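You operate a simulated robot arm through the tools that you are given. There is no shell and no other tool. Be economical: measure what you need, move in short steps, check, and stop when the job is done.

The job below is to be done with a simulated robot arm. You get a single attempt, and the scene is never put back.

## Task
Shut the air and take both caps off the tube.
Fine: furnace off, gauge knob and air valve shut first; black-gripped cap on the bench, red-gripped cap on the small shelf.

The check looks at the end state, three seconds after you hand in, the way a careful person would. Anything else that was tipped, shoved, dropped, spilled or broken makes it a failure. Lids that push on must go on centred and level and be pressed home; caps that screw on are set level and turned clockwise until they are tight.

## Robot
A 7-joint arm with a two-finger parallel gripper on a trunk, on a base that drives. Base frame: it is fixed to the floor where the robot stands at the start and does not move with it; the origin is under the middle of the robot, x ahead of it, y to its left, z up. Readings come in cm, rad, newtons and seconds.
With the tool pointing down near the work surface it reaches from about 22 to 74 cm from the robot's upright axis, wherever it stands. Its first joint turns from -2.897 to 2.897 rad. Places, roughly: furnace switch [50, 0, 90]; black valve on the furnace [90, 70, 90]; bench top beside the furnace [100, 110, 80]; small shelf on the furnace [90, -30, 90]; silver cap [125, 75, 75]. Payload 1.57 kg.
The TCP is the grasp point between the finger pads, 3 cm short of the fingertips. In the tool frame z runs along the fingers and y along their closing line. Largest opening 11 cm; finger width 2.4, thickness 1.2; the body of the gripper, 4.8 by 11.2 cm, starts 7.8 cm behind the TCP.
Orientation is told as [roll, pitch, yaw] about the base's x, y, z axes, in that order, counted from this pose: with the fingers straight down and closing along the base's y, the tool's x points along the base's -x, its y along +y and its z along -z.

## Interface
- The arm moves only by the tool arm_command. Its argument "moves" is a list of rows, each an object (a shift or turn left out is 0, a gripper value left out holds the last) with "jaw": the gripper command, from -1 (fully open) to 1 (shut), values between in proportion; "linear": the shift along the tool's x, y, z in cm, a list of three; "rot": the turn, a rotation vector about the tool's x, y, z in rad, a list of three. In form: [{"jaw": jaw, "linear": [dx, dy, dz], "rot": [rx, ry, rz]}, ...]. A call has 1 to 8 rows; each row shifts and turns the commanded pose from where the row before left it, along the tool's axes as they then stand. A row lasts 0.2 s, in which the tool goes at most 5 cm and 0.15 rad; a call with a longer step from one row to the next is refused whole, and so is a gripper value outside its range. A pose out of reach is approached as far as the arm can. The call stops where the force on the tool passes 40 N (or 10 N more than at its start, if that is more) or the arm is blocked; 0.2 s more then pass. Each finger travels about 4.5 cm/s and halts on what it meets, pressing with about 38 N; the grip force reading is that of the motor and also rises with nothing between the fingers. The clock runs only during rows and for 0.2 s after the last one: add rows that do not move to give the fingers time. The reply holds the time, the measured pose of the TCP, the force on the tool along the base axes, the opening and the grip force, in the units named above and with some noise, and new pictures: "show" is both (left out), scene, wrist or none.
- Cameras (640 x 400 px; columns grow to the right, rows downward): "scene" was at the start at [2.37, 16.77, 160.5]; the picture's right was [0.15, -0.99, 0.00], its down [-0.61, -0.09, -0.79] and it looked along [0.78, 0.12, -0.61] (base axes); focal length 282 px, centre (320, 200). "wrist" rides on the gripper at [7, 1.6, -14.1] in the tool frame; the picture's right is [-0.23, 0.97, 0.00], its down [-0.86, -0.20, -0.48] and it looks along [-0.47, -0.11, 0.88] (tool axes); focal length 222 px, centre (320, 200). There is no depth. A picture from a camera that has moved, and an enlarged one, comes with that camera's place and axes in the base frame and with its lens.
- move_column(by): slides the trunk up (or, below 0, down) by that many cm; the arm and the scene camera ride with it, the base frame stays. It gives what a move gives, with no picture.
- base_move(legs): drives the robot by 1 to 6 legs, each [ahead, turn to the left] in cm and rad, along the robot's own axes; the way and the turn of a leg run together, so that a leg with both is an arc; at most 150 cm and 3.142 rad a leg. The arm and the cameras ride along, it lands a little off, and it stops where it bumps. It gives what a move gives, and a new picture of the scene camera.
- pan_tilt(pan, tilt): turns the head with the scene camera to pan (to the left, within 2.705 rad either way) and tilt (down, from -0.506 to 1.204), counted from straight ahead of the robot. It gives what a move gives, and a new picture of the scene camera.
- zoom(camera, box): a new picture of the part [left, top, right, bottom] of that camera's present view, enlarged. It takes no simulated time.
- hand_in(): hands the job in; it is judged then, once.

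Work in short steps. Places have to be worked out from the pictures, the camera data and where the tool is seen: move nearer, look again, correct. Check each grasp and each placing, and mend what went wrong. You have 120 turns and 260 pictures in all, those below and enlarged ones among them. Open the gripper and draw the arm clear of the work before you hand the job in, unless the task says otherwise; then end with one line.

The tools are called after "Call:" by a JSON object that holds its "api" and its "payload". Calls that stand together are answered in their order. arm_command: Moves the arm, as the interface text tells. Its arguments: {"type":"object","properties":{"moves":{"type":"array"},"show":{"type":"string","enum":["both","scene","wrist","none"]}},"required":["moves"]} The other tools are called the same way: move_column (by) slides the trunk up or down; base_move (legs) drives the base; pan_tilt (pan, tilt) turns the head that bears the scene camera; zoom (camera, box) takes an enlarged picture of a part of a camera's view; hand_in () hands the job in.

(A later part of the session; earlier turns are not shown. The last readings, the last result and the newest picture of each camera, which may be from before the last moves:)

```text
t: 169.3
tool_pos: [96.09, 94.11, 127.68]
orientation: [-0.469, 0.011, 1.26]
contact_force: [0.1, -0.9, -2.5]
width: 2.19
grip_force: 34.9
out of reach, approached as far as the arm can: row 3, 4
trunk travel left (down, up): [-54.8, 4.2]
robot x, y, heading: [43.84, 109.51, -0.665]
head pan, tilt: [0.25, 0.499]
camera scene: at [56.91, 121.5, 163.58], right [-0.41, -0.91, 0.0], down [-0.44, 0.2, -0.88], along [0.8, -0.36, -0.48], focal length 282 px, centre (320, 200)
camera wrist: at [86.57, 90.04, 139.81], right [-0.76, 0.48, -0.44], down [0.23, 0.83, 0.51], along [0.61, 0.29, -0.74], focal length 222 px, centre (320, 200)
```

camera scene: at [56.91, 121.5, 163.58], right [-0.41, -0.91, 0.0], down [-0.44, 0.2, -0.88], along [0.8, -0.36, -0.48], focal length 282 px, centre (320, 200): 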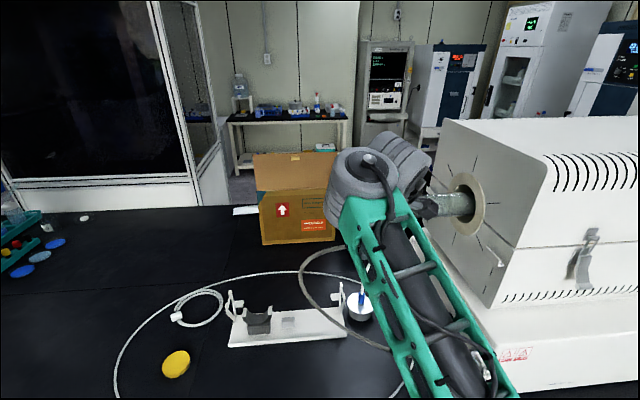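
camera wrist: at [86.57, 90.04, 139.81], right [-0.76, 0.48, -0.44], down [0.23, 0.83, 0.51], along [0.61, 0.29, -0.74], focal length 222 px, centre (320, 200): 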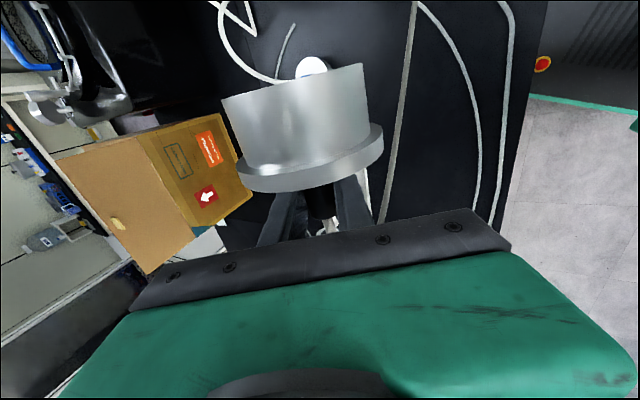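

The cap hangs right above the intended spot. I'll twist it a quarter turn so the mouth will face down once the tool is level.

Call:
{"api": "arm_command", "payload": {"moves": [{"jaw": 1, "rot": [0, 0, 0.15]}, {"rot": [0, 0, 0.15]}, {"rot": [0, 0, 0.15]}, {"rot": [0, 0, 0.15]}, {"rot": [0, 0, 0.15]}, {"rot": [0, 0, 0.15]}, {"rot": [0, 0, 0.15]}, {"rot": [0, 0, 0.15]}], "show": "none"}}

Call:
{"api": "arm_command", "payload": {"moves": [{"jaw": 1, "rot": [0, 0, 0.15]}, {"rot": [0, 0, 0.15]}, {"rot": [0, 0, 0.07]}, {"linear": [0, 0, 0]}], "show": "both"}}

```text
t: 171.1
tool_pos: [96.16, 94.2, 127.9]
orientation: [-0.192, -0.428, 0.106]
contact_force: [0.7, -0.1, -2.5]
width: 2.19
grip_force: 35.0
trunk travel left (down, up): [-54.8, 4.2]
robot x, y, heading: [43.8, 109.41, -0.67]
head pan, tilt: [0.25, 0.499]
```

```text
t: 172.1
tool_pos: [96.17, 94.21, 127.74]
orientation: [-0.013, -0.468, -0.306]
contact_force: [0.3, -0.9, -3.2]
width: 2.17
grip_force: 35.1
trunk travel left (down, up): [-54.8, 4.2]
robot x, y, heading: [44.14, 109.23, -0.668]
head pan, tilt: [0.25, 0.499]
camera scene: at [57.01, 121.51, 163.57], right [-0.41, -0.91, 0.0], down [-0.44, 0.2, -0.88], along [0.8, -0.36, -0.48], focal length 282 px, centre (320, 200)
camera wrist: at [84.77, 99.68, 137.26], right [0.49, 0.87, 0.09], down [0.46, -0.35, 0.81], along [0.74, -0.36, -0.57], focal length 222 px, centre (320, 200)
```

scene: 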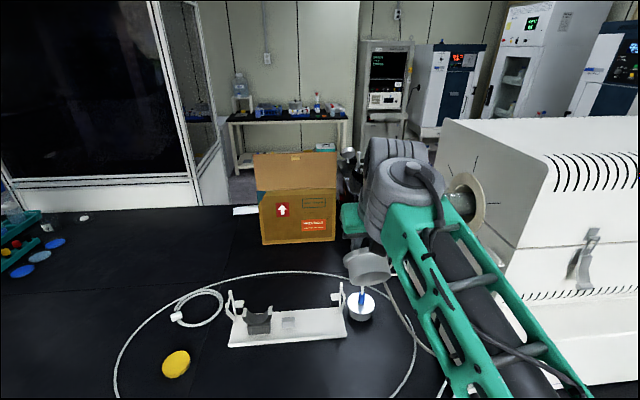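
wrist: 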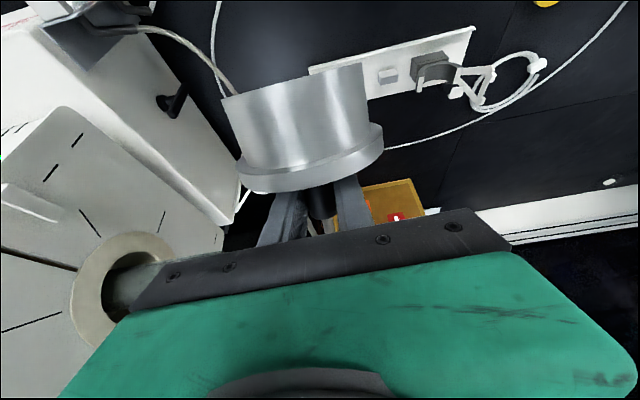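

Now I'll back the base 12 cm for room, and re-extend to the same spot while high.

Call:
{"api": "base_move", "payload": {"legs": [[-12, 0]]}}

Call:
{"api": "arm_command", "payload": {"moves": [{"jaw": 1, "linear": [-3.3, -1.37, 1.67]}, {"linear": [-3.3, -1.37, 1.67]}, {"linear": [-3.3, -1.37, 1.67]}], "show": "none"}}

Call:
{"api": "move_column", "payload": {"by": -20}}

Call:
{"api": "arm_command", "payload": {"moves": [{"jaw": 1, "rot": [0, -0.14, 0]}, {"rot": [0, -0.14, 0]}, {"rot": [0, -0.14, 0]}, {"rot": [0, -0.14, 0]}], "show": "both"}}

```text
t: 173.3
tool_pos: [86.87, 101.74, 127.79]
orientation: [-0.014, -0.467, -0.302]
contact_force: [-0.9, -0.8, -3.1]
width: 2.2
grip_force: 34.9
trunk travel left (down, up): [-54.8, 4.2]
robot x, y, heading: [34.5, 116.62, -0.668]
head pan, tilt: [0.25, 0.499]
camera scene: at [47.59, 128.98, 163.58], right [-0.41, -0.91, 0.0], down [-0.44, 0.19, -0.88], along [0.8, -0.36, -0.48], focal length 282 px, centre (320, 200)
```

scene: 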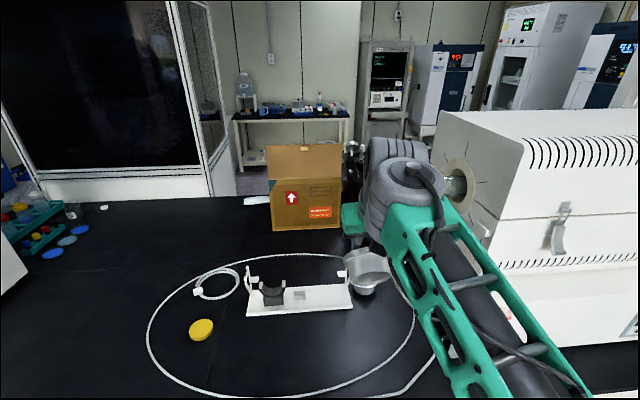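

```text
t: 174.1
tool_pos: [96.29, 94.25, 127.67]
orientation: [-0.015, -0.465, -0.301]
contact_force: [0.6, -0.2, -2.6]
width: 2.14
grip_force: 34.7
trunk travel left (down, up): [-54.8, 4.2]
robot x, y, heading: [34.62, 116.85, -0.673]
head pan, tilt: [0.25, 0.499]
```

```text
t: 176.3
tool_pos: [96.23, 94.23, 107.88]
orientation: [-0.012, -0.467, -0.303]
contact_force: [-0.2, -0.4, -2.9]
width: 2.2
grip_force: 34.6
trunk travel left (down, up): [-34.8, 24.2]
robot x, y, heading: [34.66, 116.46, -0.668]
head pan, tilt: [0.25, 0.499]
```

```text
t: 177.3
tool_pos: [96.09, 94.3, 107.76]
orientation: [-0.021, -1.03, -0.287]
contact_force: [0.3, 0.5, -3.2]
width: 2.19
grip_force: 34.6
trunk travel left (down, up): [-34.8, 24.2]
robot x, y, heading: [34.49, 116.85, -0.672]
head pan, tilt: [0.25, 0.499]
camera scene: at [47.68, 128.91, 143.58], right [-0.41, -0.91, 0.0], down [-0.44, 0.19, -0.88], along [0.8, -0.36, -0.48], focal length 282 px, centre (320, 200)
camera wrist: at [81.78, 100.64, 109.17], right [0.41, 0.89, 0.18], down [-0.03, -0.19, 0.98], along [0.91, -0.41, -0.05], focal length 222 px, centre (320, 200)
```

scene: 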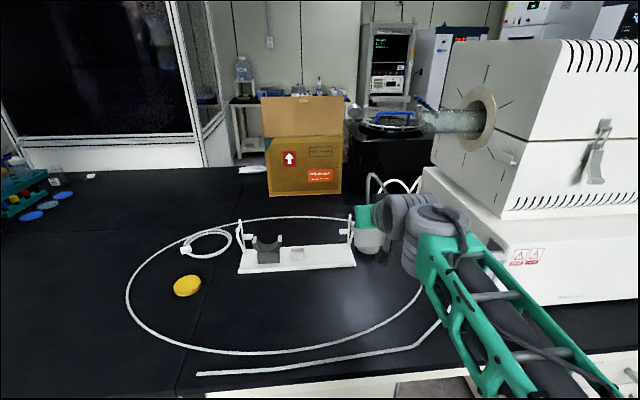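
wrist: 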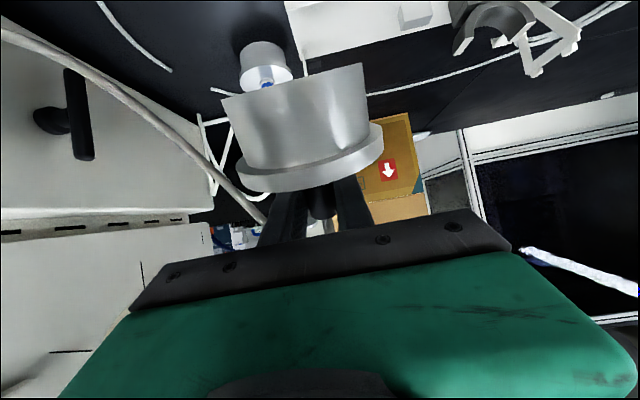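

Going well. I'll lower 12 cm more and finish the pitch.

Call:
{"api": "move_column", "payload": {"by": -12}}

Call:
{"api": "arm_command", "payload": {"moves": [{"jaw": 1, "rot": [0, -0.14, 0]}, {"rot": [0, -0.14, 0]}, {"rot": [0, -0.14, 0]}, {"rot": [0, -0.12, 0]}, {"linear": [0, 0, 0]}], "show": "both"}}

```text
t: 178.8
tool_pos: [96.2, 94.38, 95.77]
orientation: [-0.024, -1.028, -0.289]
contact_force: [-0.2, -0.8, -2.6]
width: 2.17
grip_force: 34.9
trunk travel left (down, up): [-22.8, 36.2]
robot x, y, heading: [34.83, 116.88, -0.667]
head pan, tilt: [0.25, 0.499]
```

```text
t: 180.0
tool_pos: [96.26, 94.26, 95.72]
orientation: [-1.364, -1.559, 1.056]
contact_force: [0.0, -0.6, -3.5]
width: 2.15
grip_force: 34.8
trunk travel left (down, up): [-22.8, 36.2]
robot x, y, heading: [34.61, 117.21, -0.665]
head pan, tilt: [0.25, 0.499]
camera scene: at [47.67, 128.91, 131.57], right [-0.41, -0.91, 0.0], down [-0.44, 0.19, -0.88], along [0.8, -0.36, -0.48], focal length 282 px, centre (320, 200)
camera wrist: at [83.27, 100.06, 88.89], right [0.3, 0.93, 0.22], down [-0.51, -0.04, 0.86], along [0.81, -0.36, 0.47], focal length 222 px, centre (320, 200)
```

scene: 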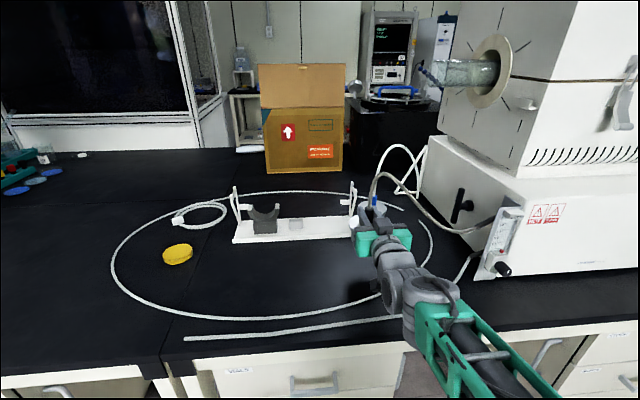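
wrist: 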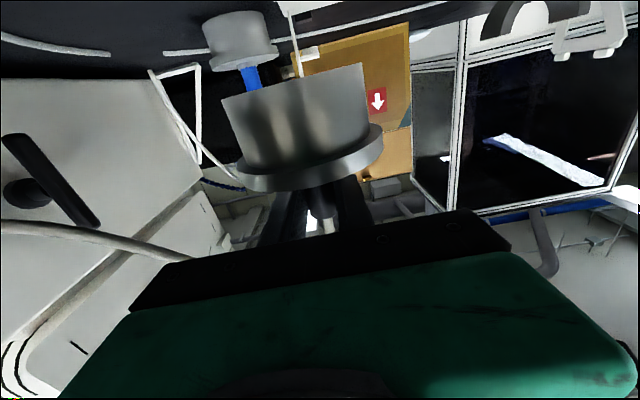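

The tool is level and the cap's mouth faces straight down at about n=63, u=119, clear of the tray and hoses. I'll lower toward the bench.

Call:
{"api": "arm_command", "payload": {"moves": [{"jaw": 1, "linear": [0, 0, -1]}, {"linear": [0, 0, 0]}], "show": "none"}}

Call:
{"api": "move_column", "payload": {"by": -5.5}}

Call:
{"api": "pan_tilt", "payload": {"pan": 0.2, "tilt": 0.6}}

Call:
{"api": "zoom", "payload": {"camera": "scene", "box": [260, 130, 440, 290]}}

```text
t: 180.6
tool_pos: [95.19, 94.65, 95.86]
orientation: [-1.293, -1.558, 0.987]
contact_force: [-0.2, -0.5, -3.1]
width: 2.18
grip_force: 34.9
trunk travel left (down, up): [-22.8, 36.2]
robot x, y, heading: [34.85, 116.53, -0.668]
head pan, tilt: [0.25, 0.499]
```

```text
t: 181.6
tool_pos: [95.25, 94.66, 90.32]
orientation: [-1.301, -1.56, 0.993]
contact_force: [0.1, 0.4, -3.3]
width: 2.17
grip_force: 34.7
trunk travel left (down, up): [-17.3, 41.7]
robot x, y, heading: [34.69, 116.81, -0.668]
head pan, tilt: [0.25, 0.499]
```

```text
t: 182.2
tool_pos: [95.16, 94.6, 90.33]
orientation: [-1.283, -1.559, 0.973]
contact_force: [-0.6, 0.5, -2.8]
width: 2.2
grip_force: 34.9
trunk travel left (down, up): [-17.3, 41.7]
robot x, y, heading: [34.74, 116.59, -0.671]
head pan, tilt: [0.201, 0.6]
camera scene: at [47.25, 128.63, 125.17], right [-0.45, -0.89, 0.0], down [-0.5, 0.25, -0.83], along [0.74, -0.37, -0.56], focal length 282 px, centre (320, 200)
```

scene: 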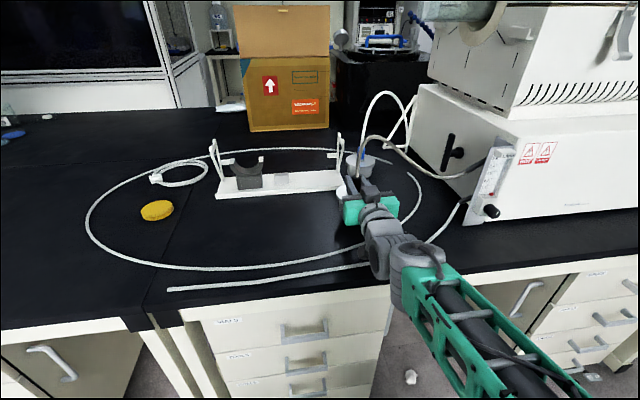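

```text
2.50 times, centred on (350, 210) of scene
camera zoom: at [47.25, 128.63, 125.17], right [-0.45, -0.89, 0.0], down [-0.5, 0.25, -0.83], along [0.74, -0.37, -0.56], focal length 705 px, centre (245, 175)
```

zoom: 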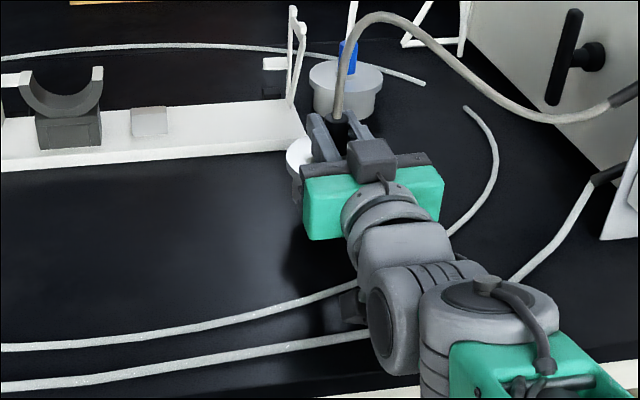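

Nearly down; the valve bar is confirmed vertical too. I'll lower in small steps until contact.

Call:
{"api": "move_column", "payload": {"by": -1.5}}

Call:
{"api": "move_column", "payload": {"by": -0.6}}

Call:
{"api": "zoom", "payload": {"camera": "wrist", "box": [160, 30, 460, 240]}}

```text
t: 182.9
tool_pos: [95.05, 94.62, 89.77]
orientation: [-2.39, -1.552, 2.084]
contact_force: [1.1, -1.0, 36.8]
width: 2.18
grip_force: 35.0
trunk travel left (down, up): [-15.8, 43.2]
robot x, y, heading: [34.83, 116.68, -0.67]
head pan, tilt: [0.201, 0.6]
```

```text
t: 183.2
tool_pos: [95.14, 94.64, 89.78]
orientation: [-2.63, -1.549, 2.321]
contact_force: [-3.1, 0.8, 13.5]
width: 2.15
grip_force: 34.9
trunk travel left (down, up): [-15.6, 43.4]
robot x, y, heading: [34.65, 116.73, -0.664]
head pan, tilt: [0.201, 0.6]
stopped: the force on the tool passed its limit (the readings are from after the stop); the commanded pose is now the measured one
```

```text
1.90 times, centred on (310, 135) of wrist
camera zoom: at [82.32, 100.38, 82.73], right [0.29, 0.93, 0.22], down [-0.53, -0.03, 0.85], along [0.8, -0.36, 0.48], focal length 423 px, centre (339, 324)
```

zoom: 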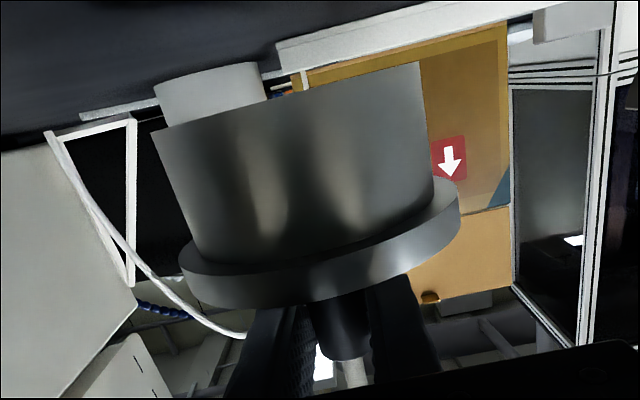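

Contact at TCP z≈89.8: the cap is standing on the bench. I'll open the jaws gently and check it stays.

Call:
{"api": "arm_command", "payload": {"moves": [{"jaw": 0.5}, {"jaw": 0.2}, {"jaw": 0}, {"jaw": -0.3}, {"jaw": -0.3}], "show": "none"}}

Call:
{"api": "zoom", "payload": {"camera": "wrist", "box": [160, 30, 460, 240]}}

Call:
{"api": "zoom", "payload": {"camera": "scene", "box": [260, 130, 440, 290]}}

```text
t: 184.4
tool_pos: [95.14, 94.6, 89.91]
orientation: [-2.586, -1.548, 2.279]
contact_force: [4.2, -2.1, 26.4]
width: 7.13
grip_force: 0.0
trunk travel left (down, up): [-15.6, 43.4]
robot x, y, heading: [34.75, 116.57, -0.671]
head pan, tilt: [0.201, 0.6]
```

```text
1.90 times, centred on (310, 135) of wrist
camera zoom: at [82.33, 100.37, 82.72], right [0.29, 0.93, 0.22], down [-0.53, -0.03, 0.85], along [0.8, -0.36, 0.48], focal length 423 px, centre (339, 324)
```

zoom: 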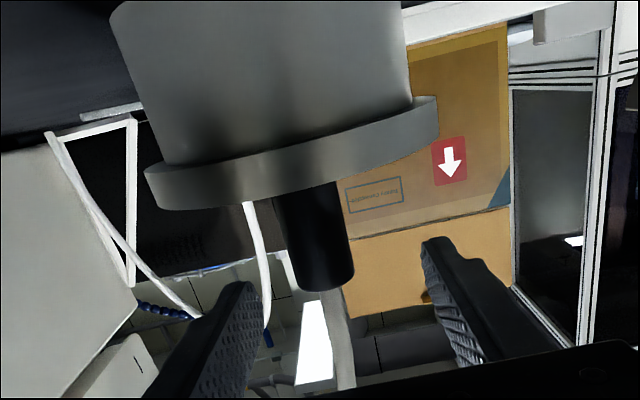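

```text
2.50 times, centred on (350, 210) of scene
camera zoom: at [47.13, 128.66, 123.51], right [-0.45, -0.89, 0.0], down [-0.5, 0.25, -0.83], along [0.74, -0.37, -0.56], focal length 705 px, centre (245, 175)
```

zoom: 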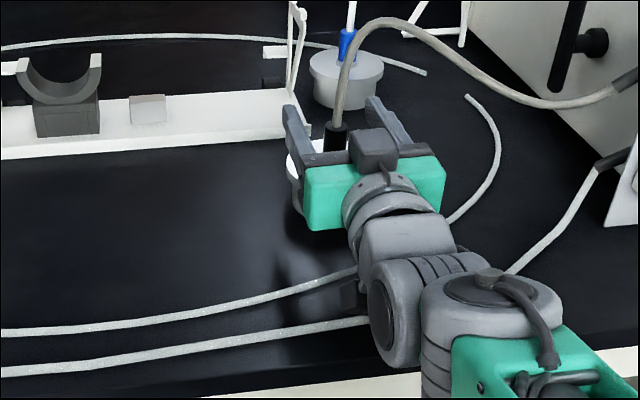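

The cap dropped the last bit when released and stands upright; the contact was the wrist on the bench edge. I'll raise slightly to relieve it, then back straight out.

Call:
{"api": "move_column", "payload": {"by": 1}}

Call:
{"api": "arm_command", "payload": {"moves": [{"jaw": -1}, {"jaw": -1, "linear": [0, 0, -2]}, {"linear": [0, 0, -3]}, {"linear": [0, 0, -4]}, {"linear": [0, 0, -4]}], "show": "wrist"}}

Call:
{"api": "zoom", "payload": {"camera": "scene", "box": [260, 130, 440, 290]}}

```text
t: 185.0
tool_pos: [95.21, 94.61, 90.25]
orientation: [-2.199, -1.556, 1.892]
contact_force: [0.0, 0.3, 0.6]
width: 7.15
grip_force: 0.1
trunk travel left (down, up): [-16.6, 42.4]
robot x, y, heading: [34.57, 116.7, -0.671]
head pan, tilt: [0.201, 0.6]
```

```text
t: 186.3
tool_pos: [85.46, 97.75, 81.72]
orientation: [-0.001, -1.405, -0.303]
contact_force: [-6.1, 1.3, 27.2]
width: 10.93
grip_force: 0.1
trunk travel left (down, up): [-16.6, 42.4]
robot x, y, heading: [34.59, 116.68, -0.665]
head pan, tilt: [0.201, 0.6]
stopped in row 5: the arm was blocked; the commanded pose is now the measured one
camera wrist: at [71.5, 103.79, 77.25], right [0.33, 0.92, 0.22], down [-0.37, -0.09, 0.92], along [0.87, -0.39, 0.31], focal length 222 px, centre (320, 200)
```

wrist: 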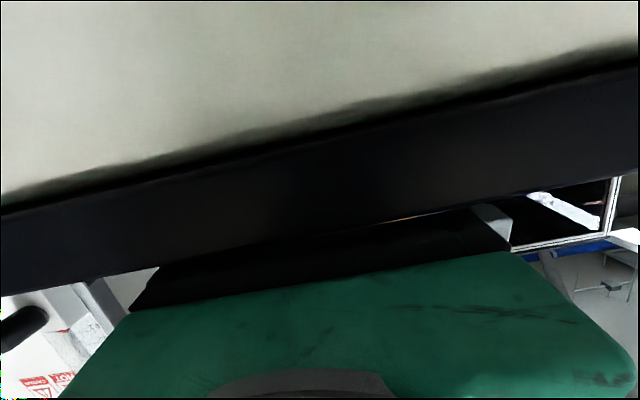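

```text
2.50 times, centred on (350, 210) of scene
camera zoom: at [47.82, 128.06, 124.42], right [-0.45, -0.89, 0.0], down [-0.51, 0.26, -0.82], along [0.73, -0.37, -0.57], focal length 705 px, centre (245, 175)
```

zoom: 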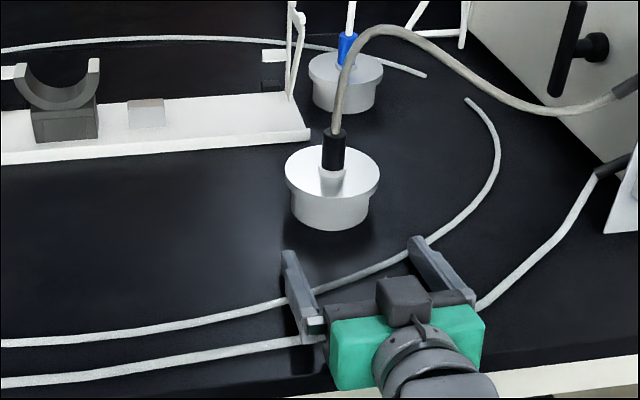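

The black-gripped cap stands squarely on the bench. The hand sagged as it backed off, so I'll raise it straight up with the trunk.

Call:
{"api": "move_column", "payload": {"by": 15}}

Call:
{"api": "arm_command", "payload": {"moves": [{"jaw": -1}, {"rot": [0, 0.15, 0]}, {"rot": [0, 0.15, 0]}], "show": "both"}}

```text
t: 188.0
tool_pos: [84.93, 97.93, 96.69]
orientation: [-0.022, -1.396, -0.284]
contact_force: [-0.3, -0.3, 0.1]
width: 10.98
grip_force: 0.0
trunk travel left (down, up): [-31.6, 27.4]
robot x, y, heading: [34.69, 116.49, -0.671]
head pan, tilt: [0.201, 0.6]
```

```text
t: 188.8
tool_pos: [83.91, 98.61, 97.32]
orientation: [-0.014, -1.107, -0.291]
contact_force: [-0.6, -0.5, -0.3]
width: 11.01
grip_force: 0.1
trunk travel left (down, up): [-31.6, 27.4]
robot x, y, heading: [34.83, 116.71, -0.67]
head pan, tilt: [0.201, 0.6]
camera scene: at [45.88, 129.27, 139.94], right [-0.45, -0.89, 0.0], down [-0.5, 0.25, -0.83], along [0.74, -0.38, -0.56], focal length 282 px, centre (320, 200)
camera wrist: at [69.45, 104.82, 97.62], right [0.39, 0.9, 0.2], down [-0.1, -0.17, 0.98], along [0.92, -0.4, 0.03], focal length 222 px, centre (320, 200)
```

scene: 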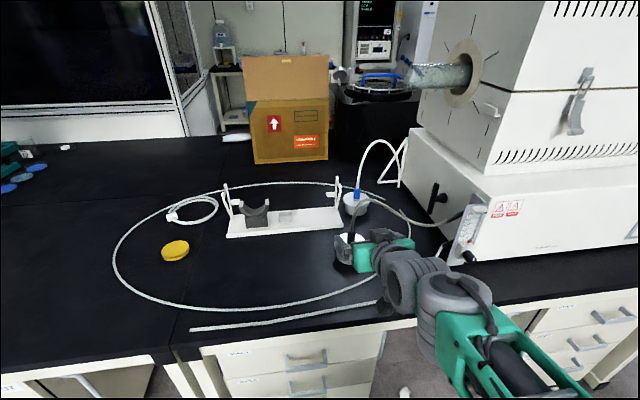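
wrist: 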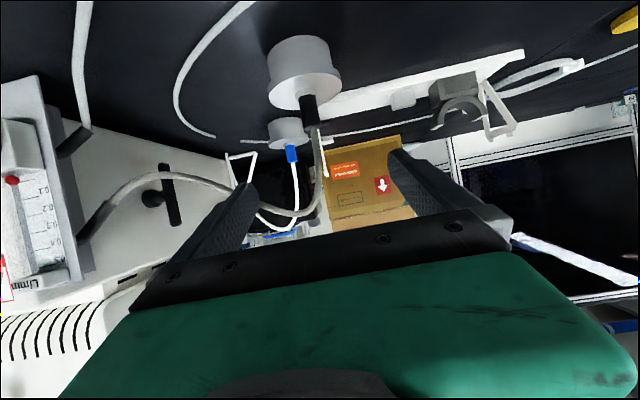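

The left side is done. I'll raise the trunk and arm, then drive round to the right end of the furnace.

Call:
{"api": "move_column", "payload": {"by": 25}}

Call:
{"api": "arm_command", "payload": {"moves": [{"jaw": -0.2, "rot": [0, 0.15, 0]}, {"rot": [0, 0.15, 0]}, {"rot": [0, 0.15, 0]}, {"rot": [0, 0.15, 0]}, {"linear": [2, 0, 0]}, {"linear": [3, 0, 0]}], "show": "none"}}

Call:
{"api": "base_move", "payload": {"legs": [[0, -1.22], [128, 0], [0, 1.57]]}}

```text
t: 191.4
tool_pos: [84.88, 98.07, 121.78]
orientation: [-0.01, -1.103, -0.297]
contact_force: [-0.2, -1.3, -0.1]
width: 11.01
grip_force: 0.0
trunk travel left (down, up): [-56.6, 2.4]
robot x, y, heading: [34.06, 116.98, -0.671]
head pan, tilt: [0.201, 0.6]
```

```text
t: 192.8
tool_pos: [80.58, 99.4, 119.33]
orientation: [-0.005, -0.505, -0.303]
contact_force: [0.0, -0.2, -0.7]
width: 6.61
grip_force: 0.1
trunk travel left (down, up): [-56.6, 2.4]
robot x, y, heading: [34.72, 116.79, -0.67]
head pan, tilt: [0.201, 0.6]
```

```text
t: 206.0
tool_pos: [43.9, -3.36, 119.33]
orientation: [-0.007, -0.503, 0.041]
contact_force: [-0.3, -0.7, 0.1]
width: 6.59
grip_force: 0.1
trunk travel left (down, up): [-56.6, 2.4]
robot x, y, heading: [-5.31, -2.51, -0.331]
head pan, tilt: [0.201, 0.6]
camera scene: at [2.63, 12.98, 164.48], right [-0.12, -0.99, 0.0], down [-0.56, 0.07, -0.83], along [0.82, -0.1, -0.56], focal length 282 px, centre (320, 200)
```

scene: 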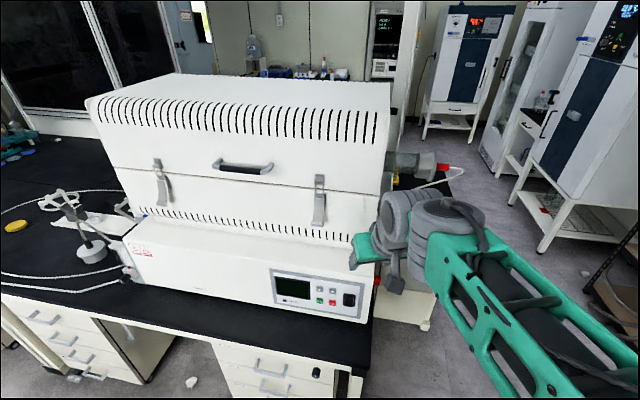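

I'm at the front-right. I'll shift 17 cm further right and 10 cm forward to see the red cap and the shelf.

Call:
{"api": "base_move", "payload": {"legs": [[0, -1.57], [17, 0], [0, 1.57], [10, 0]]}}

Call:
{"api": "zoom", "payload": {"camera": "scene", "box": [300, 120, 500, 300]}}

```text
t: 215.9
tool_pos: [48.49, -20.4, 119.29]
orientation: [-0.006, -0.503, 0.075]
contact_force: [0.5, 0.7, -0.4]
width: 6.58
grip_force: 0.0
trunk travel left (down, up): [-56.6, 2.4]
robot x, y, heading: [-0.71, -21.14, -0.293]
head pan, tilt: [0.201, 0.6]
camera scene: at [6.62, -5.38, 164.48], right [-0.09, -1.0, 0.0], down [-0.56, 0.05, -0.82], along [0.82, -0.08, -0.57], focal length 282 px, centre (320, 200)
```

scene: 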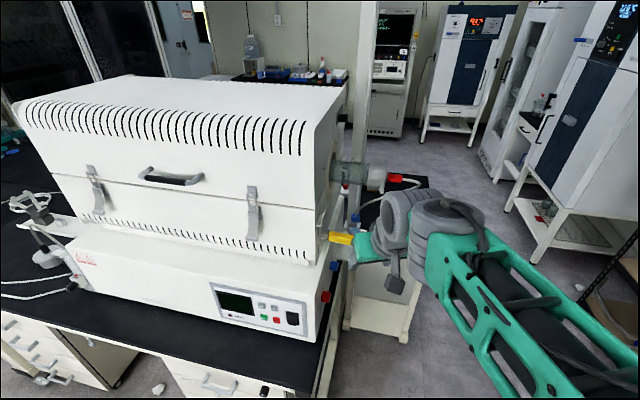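

```text
2.22 times, centred on (400, 210) of scene
camera zoom: at [6.62, -5.38, 164.48], right [-0.09, -1.0, 0.0], down [-0.56, 0.05, -0.82], along [0.82, -0.08, -0.57], focal length 627 px, centre (142, 178)
```

zoom: 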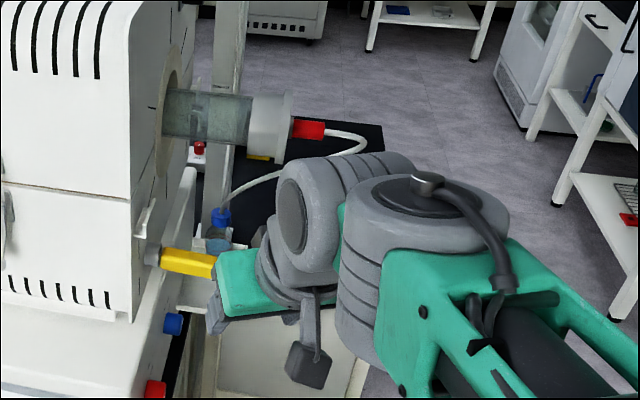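

The red grip is at about (72, -32.4, 125.3). No bench stands in front here, so I'll drive forward 10 cm and look with the wrist camera at the shelf.

Call:
{"api": "base_move", "payload": {"legs": [[10, 0]]}}

Call:
{"api": "arm_command", "payload": {"moves": [{"jaw": -0.2, "linear": [0, -3, -2], "rot": [0, 0.1, 0.13]}, {"linear": [0, -3, -2], "rot": [0, 0, 0.13]}, {"linear": [0, -3, -2], "rot": [0, 0, 0.13]}], "show": "wrist"}}

Call:
{"api": "zoom", "payload": {"camera": "wrist", "box": [200, 40, 460, 230]}}

```text
t: 217.0
tool_pos: [57.93, -23.23, 119.36]
orientation: [-0.004, -0.501, 0.073]
contact_force: [-0.5, 0.2, 0.0]
width: 6.6
grip_force: 0.2
trunk travel left (down, up): [-56.6, 2.4]
robot x, y, heading: [8.75, -24.19, -0.293]
head pan, tilt: [0.201, 0.6]
camera scene: at [16.1, -8.22, 164.48], right [-0.09, -1.0, 0.0], down [-0.56, 0.05, -0.82], along [0.82, -0.07, -0.57], focal length 282 px, centre (320, 200)
```

scene: 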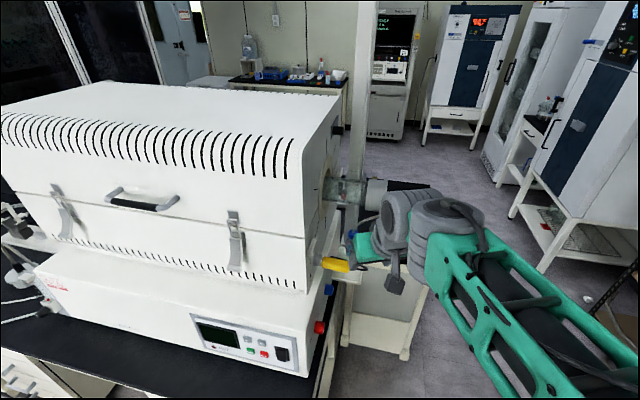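

```text
refused: row 1 steps farther than a row can; nothing moved
```

```text
2.11 times, centred on (330, 135) of wrist
camera zoom: at [44.99, -22.41, 128.4], right [0.13, 0.99, 0.1], down [0.53, -0.16, 0.83], along [0.84, -0.05, -0.54], focal length 468 px, centre (299, 337)
```

zoom: 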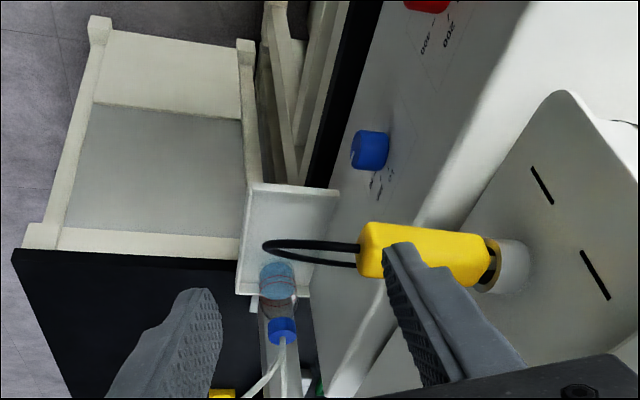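

The shelf is a small tray beside the furnace (about n 81–97, u −1–8) with a bottle at its back; its front half is free. I'll raise and retract the tool, then reposition the robot to the right so it faces the shelf diagonally, clear of the furnace's side knobs.

Call:
{"api": "arm_command", "payload": {"moves": [{"jaw": -0.2, "linear": [2, 0, -4], "rot": [0, 0.1, 0]}, {"linear": [2, 0, -4], "rot": [0, 0.1, 0]}, {"linear": [2, 0, -4], "rot": [0, 0.1, 0]}, {"linear": [2, 0, -4], "rot": [0, 0.1, 0]}, {"linear": [2, 0, -4], "rot": [0, 0.1, 0]}, {"linear": [0, 0, -4]}], "show": "none"}}

Call:
{"api": "base_move", "payload": {"legs": [[0, -0.775], [31.7, 0], [0, 1.468]]}}

Call:
{"api": "zoom", "payload": {"camera": "wrist", "box": [100, 0, 540, 240]}}

```text
t: 218.4
tool_pos: [42.61, -24.13, 139.35]
orientation: [-0.004, 0.001, 0.073]
contact_force: [0.0, -0.1, -1.2]
width: 6.59
grip_force: 0.1
trunk travel left (down, up): [-56.6, 2.4]
robot x, y, heading: [9.14, -24.04, -0.289]
head pan, tilt: [0.201, 0.6]
```

```text
t: 226.1
tool_pos: [50.52, -30.45, 139.25]
orientation: [-0.006, -0.003, 0.758]
contact_force: [-0.8, 0.2, 0.5]
width: 6.6
grip_force: 0.2
trunk travel left (down, up): [-56.6, 2.4]
robot x, y, heading: [24.31, -51.58, 0.394]
head pan, tilt: [0.201, 0.6]
camera scene: at [19.87, -34.82, 164.48], right [0.56, -0.83, 0.0], down [-0.47, -0.32, -0.83], along [0.68, 0.46, -0.56], focal length 282 px, centre (320, 200)
```

scene: 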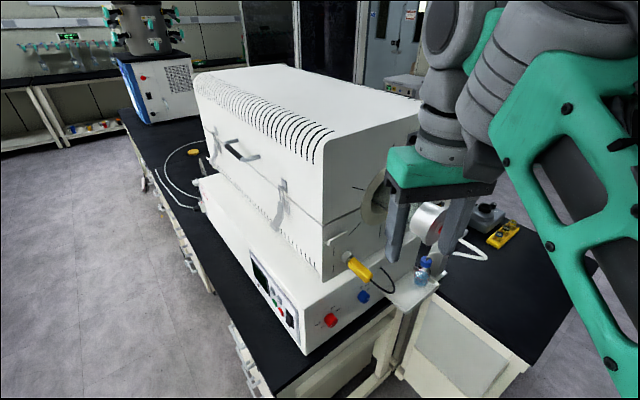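

```text
1.45 times, centred on (320, 120) of wrist
camera zoom: at [44.4, -33.99, 153.49], right [-0.51, 0.86, 0.0], down [0.75, 0.44, 0.48], along [0.42, 0.24, -0.88], focal length 323 px, centre (320, 316)
```

zoom: 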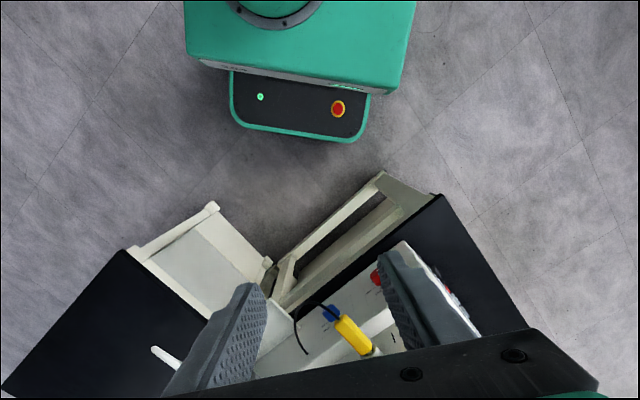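

Excellent view. I'll move above the red grip and align the tool with the tube axis, then look.

Call:
{"api": "arm_command", "payload": {"moves": [{"jaw": -0.2, "linear": [-2.9, -3.3, 0]}, {"linear": [-2.9, -3.3, 0]}, {"linear": [-2.9, -3.3, 0]}, {"linear": [-2.9, -3.3, 0]}, {"rot": [0, 0, -0.13]}, {"rot": [0, 0, -0.13]}, {"rot": [0, 0, -0.13]}, {"rot": [0, 0, -0.1]}], "show": "both"}}

Call:
{"api": "zoom", "payload": {"camera": "scene", "box": [330, 180, 530, 330]}}

```text
t: 227.9
tool_pos: [68.02, -31.95, 139.37]
orientation: [-0.004, 0.001, 1.252]
contact_force: [0.3, -0.4, 0.1]
width: 6.57
grip_force: 0.0
trunk travel left (down, up): [-56.6, 2.4]
robot x, y, heading: [24.18, -51.86, 0.4]
head pan, tilt: [0.201, 0.6]
camera scene: at [19.88, -34.82, 164.48], right [0.56, -0.83, 0.0], down [-0.47, -0.32, -0.83], along [0.68, 0.46, -0.56], focal length 282 px, centre (320, 200)
camera wrist: at [64.3, -38.1, 153.63], right [-0.85, 0.52, -0.01], down [0.46, 0.75, 0.48], along [0.26, 0.41, -0.88], focal length 222 px, centre (320, 200)
```

scene: 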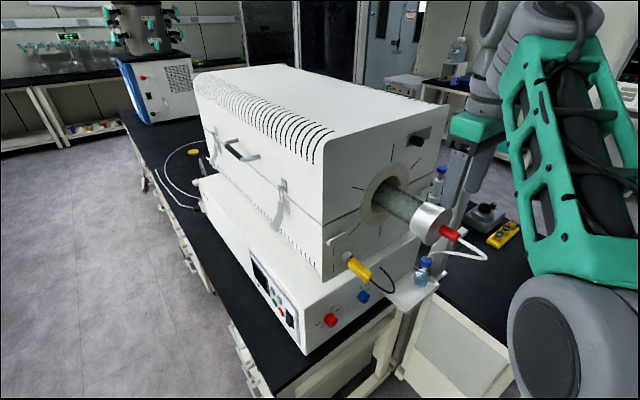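
wrist: 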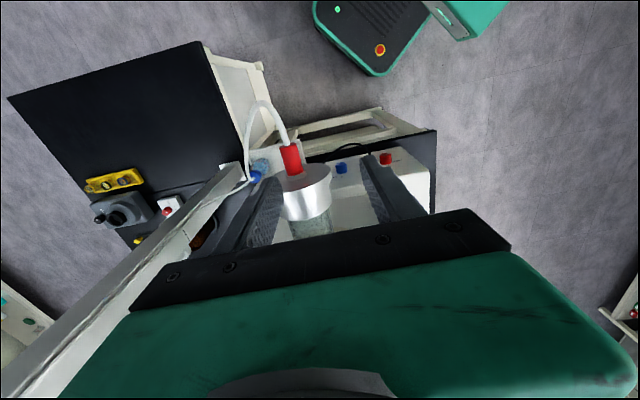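

```text
2.67 times, centred on (430, 255) of scene
camera zoom: at [19.88, -34.82, 164.48], right [0.56, -0.83, 0.0], down [-0.47, -0.32, -0.83], along [0.68, 0.46, -0.56], focal length 752 px, centre (27, 53)
```

zoom: 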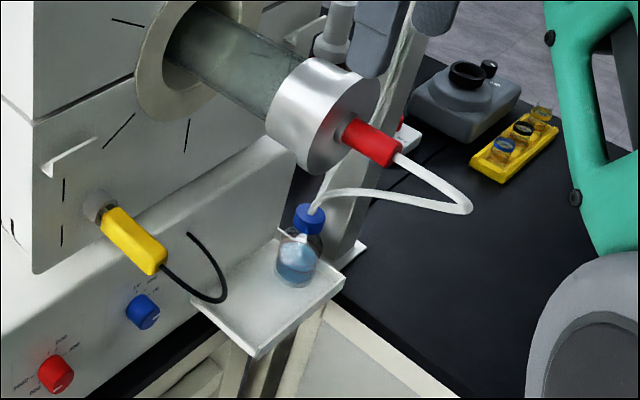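

I have a clear picture: shelf top at about z 82.5, free in its front half; the red grip is confirmed at (72.4, -32.3, 125.3). I'll come down over the grip.

Call:
{"api": "arm_command", "payload": {"moves": [{"jaw": -0.2, "linear": [-0.5, -2.1, 2]}, {"linear": [-0.5, -2.1, 3]}, {"linear": [0, 0, 4]}, {"linear": [0, 0, 4]}, {"linear": [0, 0, 1]}, {"linear": [0, 0, 0]}], "show": "both"}}

Call:
{"api": "zoom", "payload": {"camera": "wrist", "box": [220, 90, 420, 240]}}

```text
t: 229.3
tool_pos: [72.43, -32.41, 125.3]
orientation: [-0.004, -0.002, 1.25]
contact_force: [0.5, 0.1, -0.3]
width: 6.6
grip_force: 0.1
trunk travel left (down, up): [-56.6, 2.4]
robot x, y, heading: [24.31, -51.54, 0.398]
head pan, tilt: [0.201, 0.6]
camera scene: at [19.88, -34.83, 164.48], right [0.56, -0.83, 0.0], down [-0.47, -0.32, -0.83], along [0.68, 0.46, -0.56], focal length 282 px, centre (320, 200)
camera wrist: at [68.68, -38.55, 139.54], right [-0.85, 0.52, -0.01], down [0.46, 0.75, 0.48], along [0.26, 0.41, -0.88], focal length 222 px, centre (320, 200)
```

scene: 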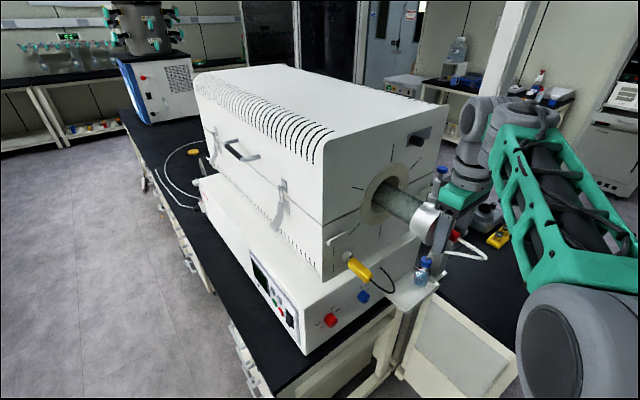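
wrist: 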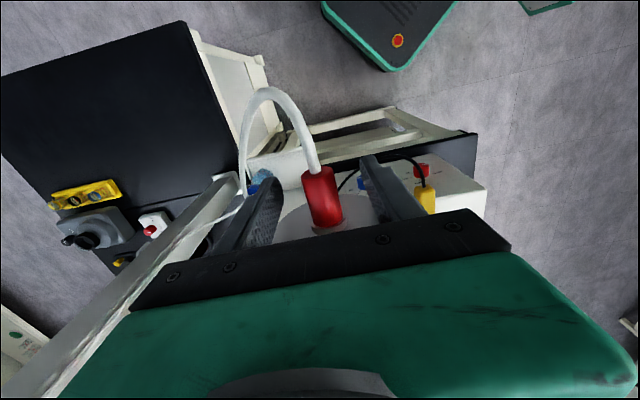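

```text
2.67 times, centred on (320, 165) of wrist
camera zoom: at [68.68, -38.55, 139.54], right [-0.85, 0.52, -0.01], down [0.46, 0.75, 0.48], along [0.26, 0.41, -0.88], focal length 592 px, centre (320, 293)
```

zoom: 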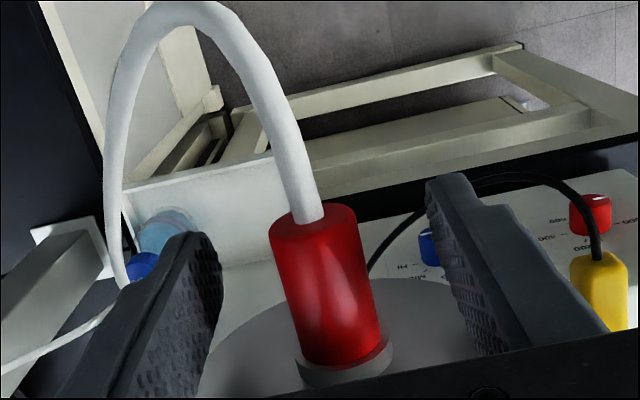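

The red grip sits centred between the fingers. I'll close and start the pull outward.

Call:
{"api": "arm_command", "payload": {"moves": [{"jaw": 1}, {"jaw": 1}, {"jaw": 1}, {"jaw": 1}, {"jaw": 1, "linear": [0.5, 0, 0]}, {"linear": [0.7, 0, 0]}, {"linear": [1, 0, 0]}, {"linear": [1, 0, 0]}], "show": "wrist"}}

```text
t: 231.1
tool_pos: [71.33, -35.51, 125.42]
orientation: [-0.005, -0.001, 1.248]
contact_force: [-1.9, 0.5, -0.5]
width: 2.11
grip_force: 34.5
trunk travel left (down, up): [-56.6, 2.4]
robot x, y, heading: [24.49, -51.84, 0.395]
head pan, tilt: [0.201, 0.6]
camera wrist: at [67.72, -41.57, 139.61], right [-0.85, 0.52, 0.0], down [0.46, 0.75, 0.48], along [0.25, 0.41, -0.88], focal length 222 px, centre (320, 200)
```

wrist: 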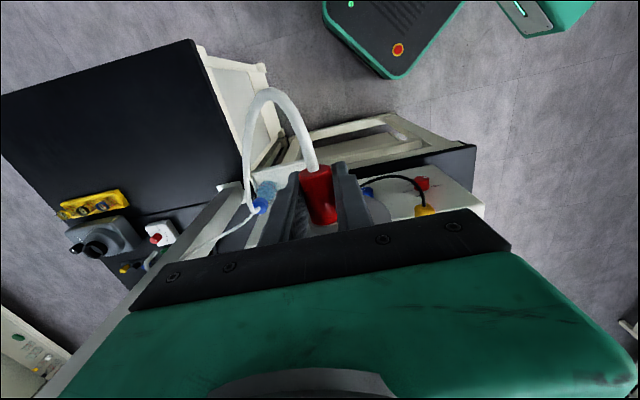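

It's sliding off. I'll pull another 6 cm and confirm.

Call:
{"api": "arm_command", "payload": {"moves": [{"jaw": 1, "linear": [1.2, 0, 0]}, {"linear": [1.2, 0, 0]}, {"linear": [1.2, 0, 0]}, {"linear": [1.2, 0, 0]}, {"linear": [1.2, 0, 0]}, {"linear": [1.2, 0, 0]}], "show": "scene"}}

Call:
{"api": "zoom", "payload": {"camera": "scene", "box": [360, 120, 560, 320]}}

```text
t: 232.5
tool_pos: [69.29, -42.31, 125.42]
orientation: [-0.005, -0.001, 1.249]
contact_force: [0.3, 0.0, -0.9]
width: 2.16
grip_force: 34.9
trunk travel left (down, up): [-56.6, 2.4]
robot x, y, heading: [24.24, -51.62, 0.393]
head pan, tilt: [0.201, 0.6]
camera scene: at [19.9, -34.83, 164.49], right [0.56, -0.83, 0.0], down [-0.47, -0.32, -0.83], along [0.68, 0.46, -0.56], focal length 282 px, centre (320, 200)
```

scene: 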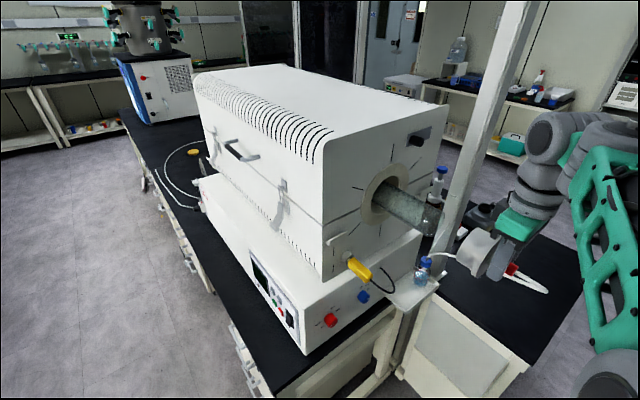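

```text
2.00 times, centred on (460, 220) of scene
camera zoom: at [19.9, -34.83, 164.49], right [0.56, -0.83, 0.0], down [-0.47, -0.32, -0.83], along [0.68, 0.46, -0.56], focal length 564 px, centre (40, 160)
```

zoom: 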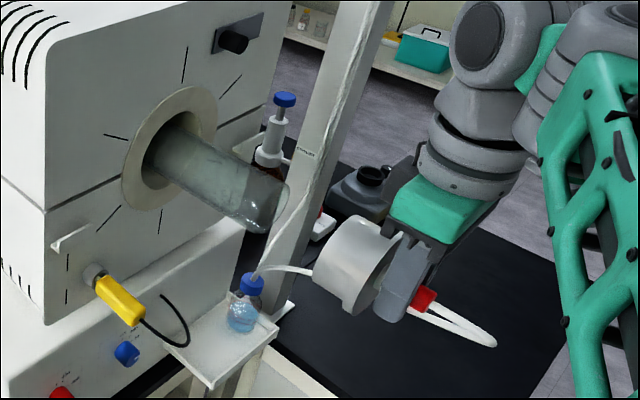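

The tube is open and the cap is in hand. I'll spin the tool so the grip side faces ahead, then extend toward the shelf side.

Call:
{"api": "arm_command", "payload": {"moves": [{"jaw": 1, "rot": [0, 0, -0.145]}, {"rot": [0, 0, -0.145]}, {"rot": [0, 0, -0.145]}, {"rot": [0, 0, -0.145]}, {"rot": [0, 0, -0.145]}, {"rot": [0, 0, -0.145]}, {"rot": [0, 0, -0.145]}, {"rot": [0, 0, -0.145]}], "show": "none"}}

Call:
{"api": "arm_command", "payload": {"moves": [{"jaw": 1, "rot": [0, 0, -0.145]}, {"rot": [0, 0, -0.145]}, {"rot": [0, 0, -0.145]}, {"rot": [0, 0, -0.145]}, {"rot": [0, 0, -0.145]}, {"rot": [0, 0, -0.145]}, {"rot": [0, 0, -0.145]}, {"rot": [0, 0, -0.115]}], "show": "none"}}

Call:
{"api": "arm_command", "payload": {"moves": [{"jaw": 1, "linear": [4, 0, 0]}, {"linear": [4, 0, 0]}, {"linear": [4, 0, 0]}, {"rot": [0, 0.15, 0]}, {"rot": [0, 0.15, 0]}, {"rot": [0, 0.15, 0]}], "show": "both"}}

```text
t: 234.3
tool_pos: [69.35, -42.26, 125.28]
orientation: [-0.001, 0.005, 2.413]
contact_force: [0.1, -0.7, -0.4]
width: 2.18
grip_force: 35.2
trunk travel left (down, up): [-56.6, 2.4]
robot x, y, heading: [24.24, -52.01, 0.396]
head pan, tilt: [0.201, 0.6]
```

```text
t: 236.1
tool_pos: [69.33, -42.19, 125.48]
orientation: [0.006, 0.004, -2.744]
contact_force: [-0.2, -0.3, 0.3]
width: 2.17
grip_force: 35.0
trunk travel left (down, up): [-56.6, 2.4]
robot x, y, heading: [24.85, -51.85, 0.395]
head pan, tilt: [0.201, 0.6]
```

```text
t: 237.5
tool_pos: [79.86, -37.69, 124.51]
orientation: [0.004, 0.46, -2.739]
contact_force: [0.6, -0.4, -1.2]
width: 2.21
grip_force: 35.1
out of reach, approached as far as the arm can: row 3
trunk travel left (down, up): [-56.6, 2.4]
robot x, y, heading: [24.14, -51.65, 0.398]
head pan, tilt: [0.201, 0.6]
camera scene: at [20.15, -34.78, 164.49], right [0.56, -0.83, 0.0], down [-0.47, -0.32, -0.82], along [0.68, 0.46, -0.57], focal length 282 px, centre (320, 200)
camera wrist: at [80.48, -39.12, 140.43], right [0.19, -0.98, -0.1], down [-0.98, -0.2, 0.05], along [-0.07, 0.09, -0.99], focal length 222 px, centre (320, 200)
```

scene: 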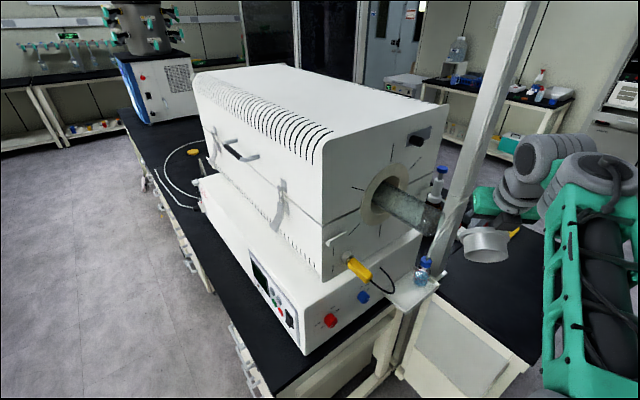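
wrist: 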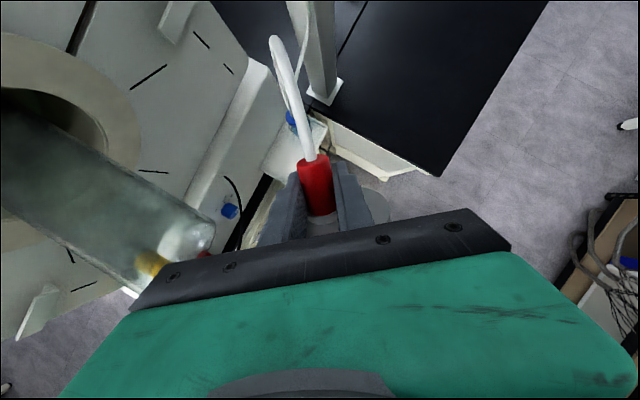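

The cap hangs clear of the tube, with the grip side ahead. I'll lower the trunk 20 cm and continue pitching to level.

Call:
{"api": "move_column", "payload": {"by": -20}}

Call:
{"api": "arm_command", "payload": {"moves": [{"jaw": 1, "rot": [0, 0.14, 0]}, {"rot": [0, 0.14, 0]}, {"rot": [0, 0.14, 0]}, {"rot": [0, 0.14, 0]}, {"linear": [0, 0, 0]}], "show": "both"}}

```text
t: 239.7
tool_pos: [79.57, -37.74, 104.36]
orientation: [0.004, 0.454, -2.743]
contact_force: [0.0, -0.1, -2.9]
width: 2.18
grip_force: 34.9
trunk travel left (down, up): [-36.6, 22.4]
robot x, y, heading: [24.22, -51.87, 0.4]
head pan, tilt: [0.201, 0.6]
```

```text
t: 240.5
tool_pos: [80.56, -38.01, 96.13]
orientation: [-0.14, 0.639, -2.819]
contact_force: [-0.1, 0.5, -3.6]
width: 2.15
grip_force: 34.3
out of reach, approached as far as the arm can: row 2, 3, 4
trunk travel left (down, up): [-36.6, 22.4]
robot x, y, heading: [23.96, -51.73, 0.397]
head pan, tilt: [0.201, 0.6]
stopped in row 4: the arm was blocked; the commanded pose is now the measured one
camera scene: at [19.92, -34.79, 144.36], right [0.56, -0.83, 0.0], down [-0.47, -0.32, -0.82], along [0.68, 0.46, -0.57], focal length 282 px, centre (320, 200)
camera wrist: at [79.22, -42.23, 111.46], right [0.21, -0.95, -0.25], down [-0.98, -0.19, -0.11], along [0.06, 0.26, -0.96], focal length 222 px, centre (320, 200)
```

scene: 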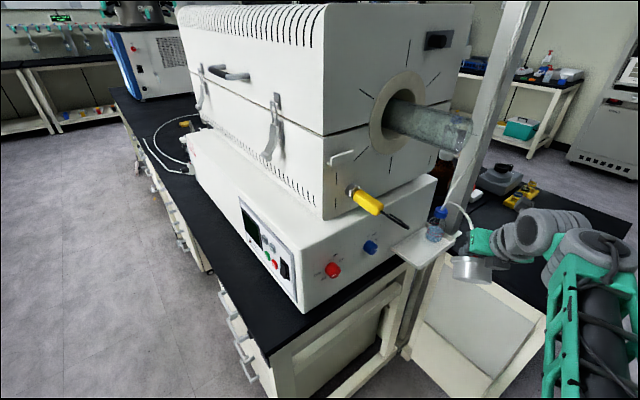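
wrist: 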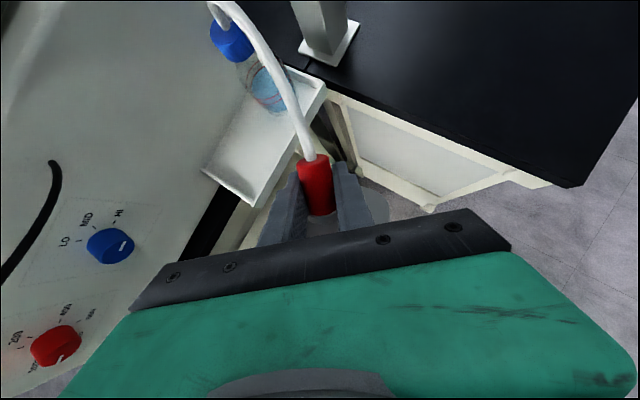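

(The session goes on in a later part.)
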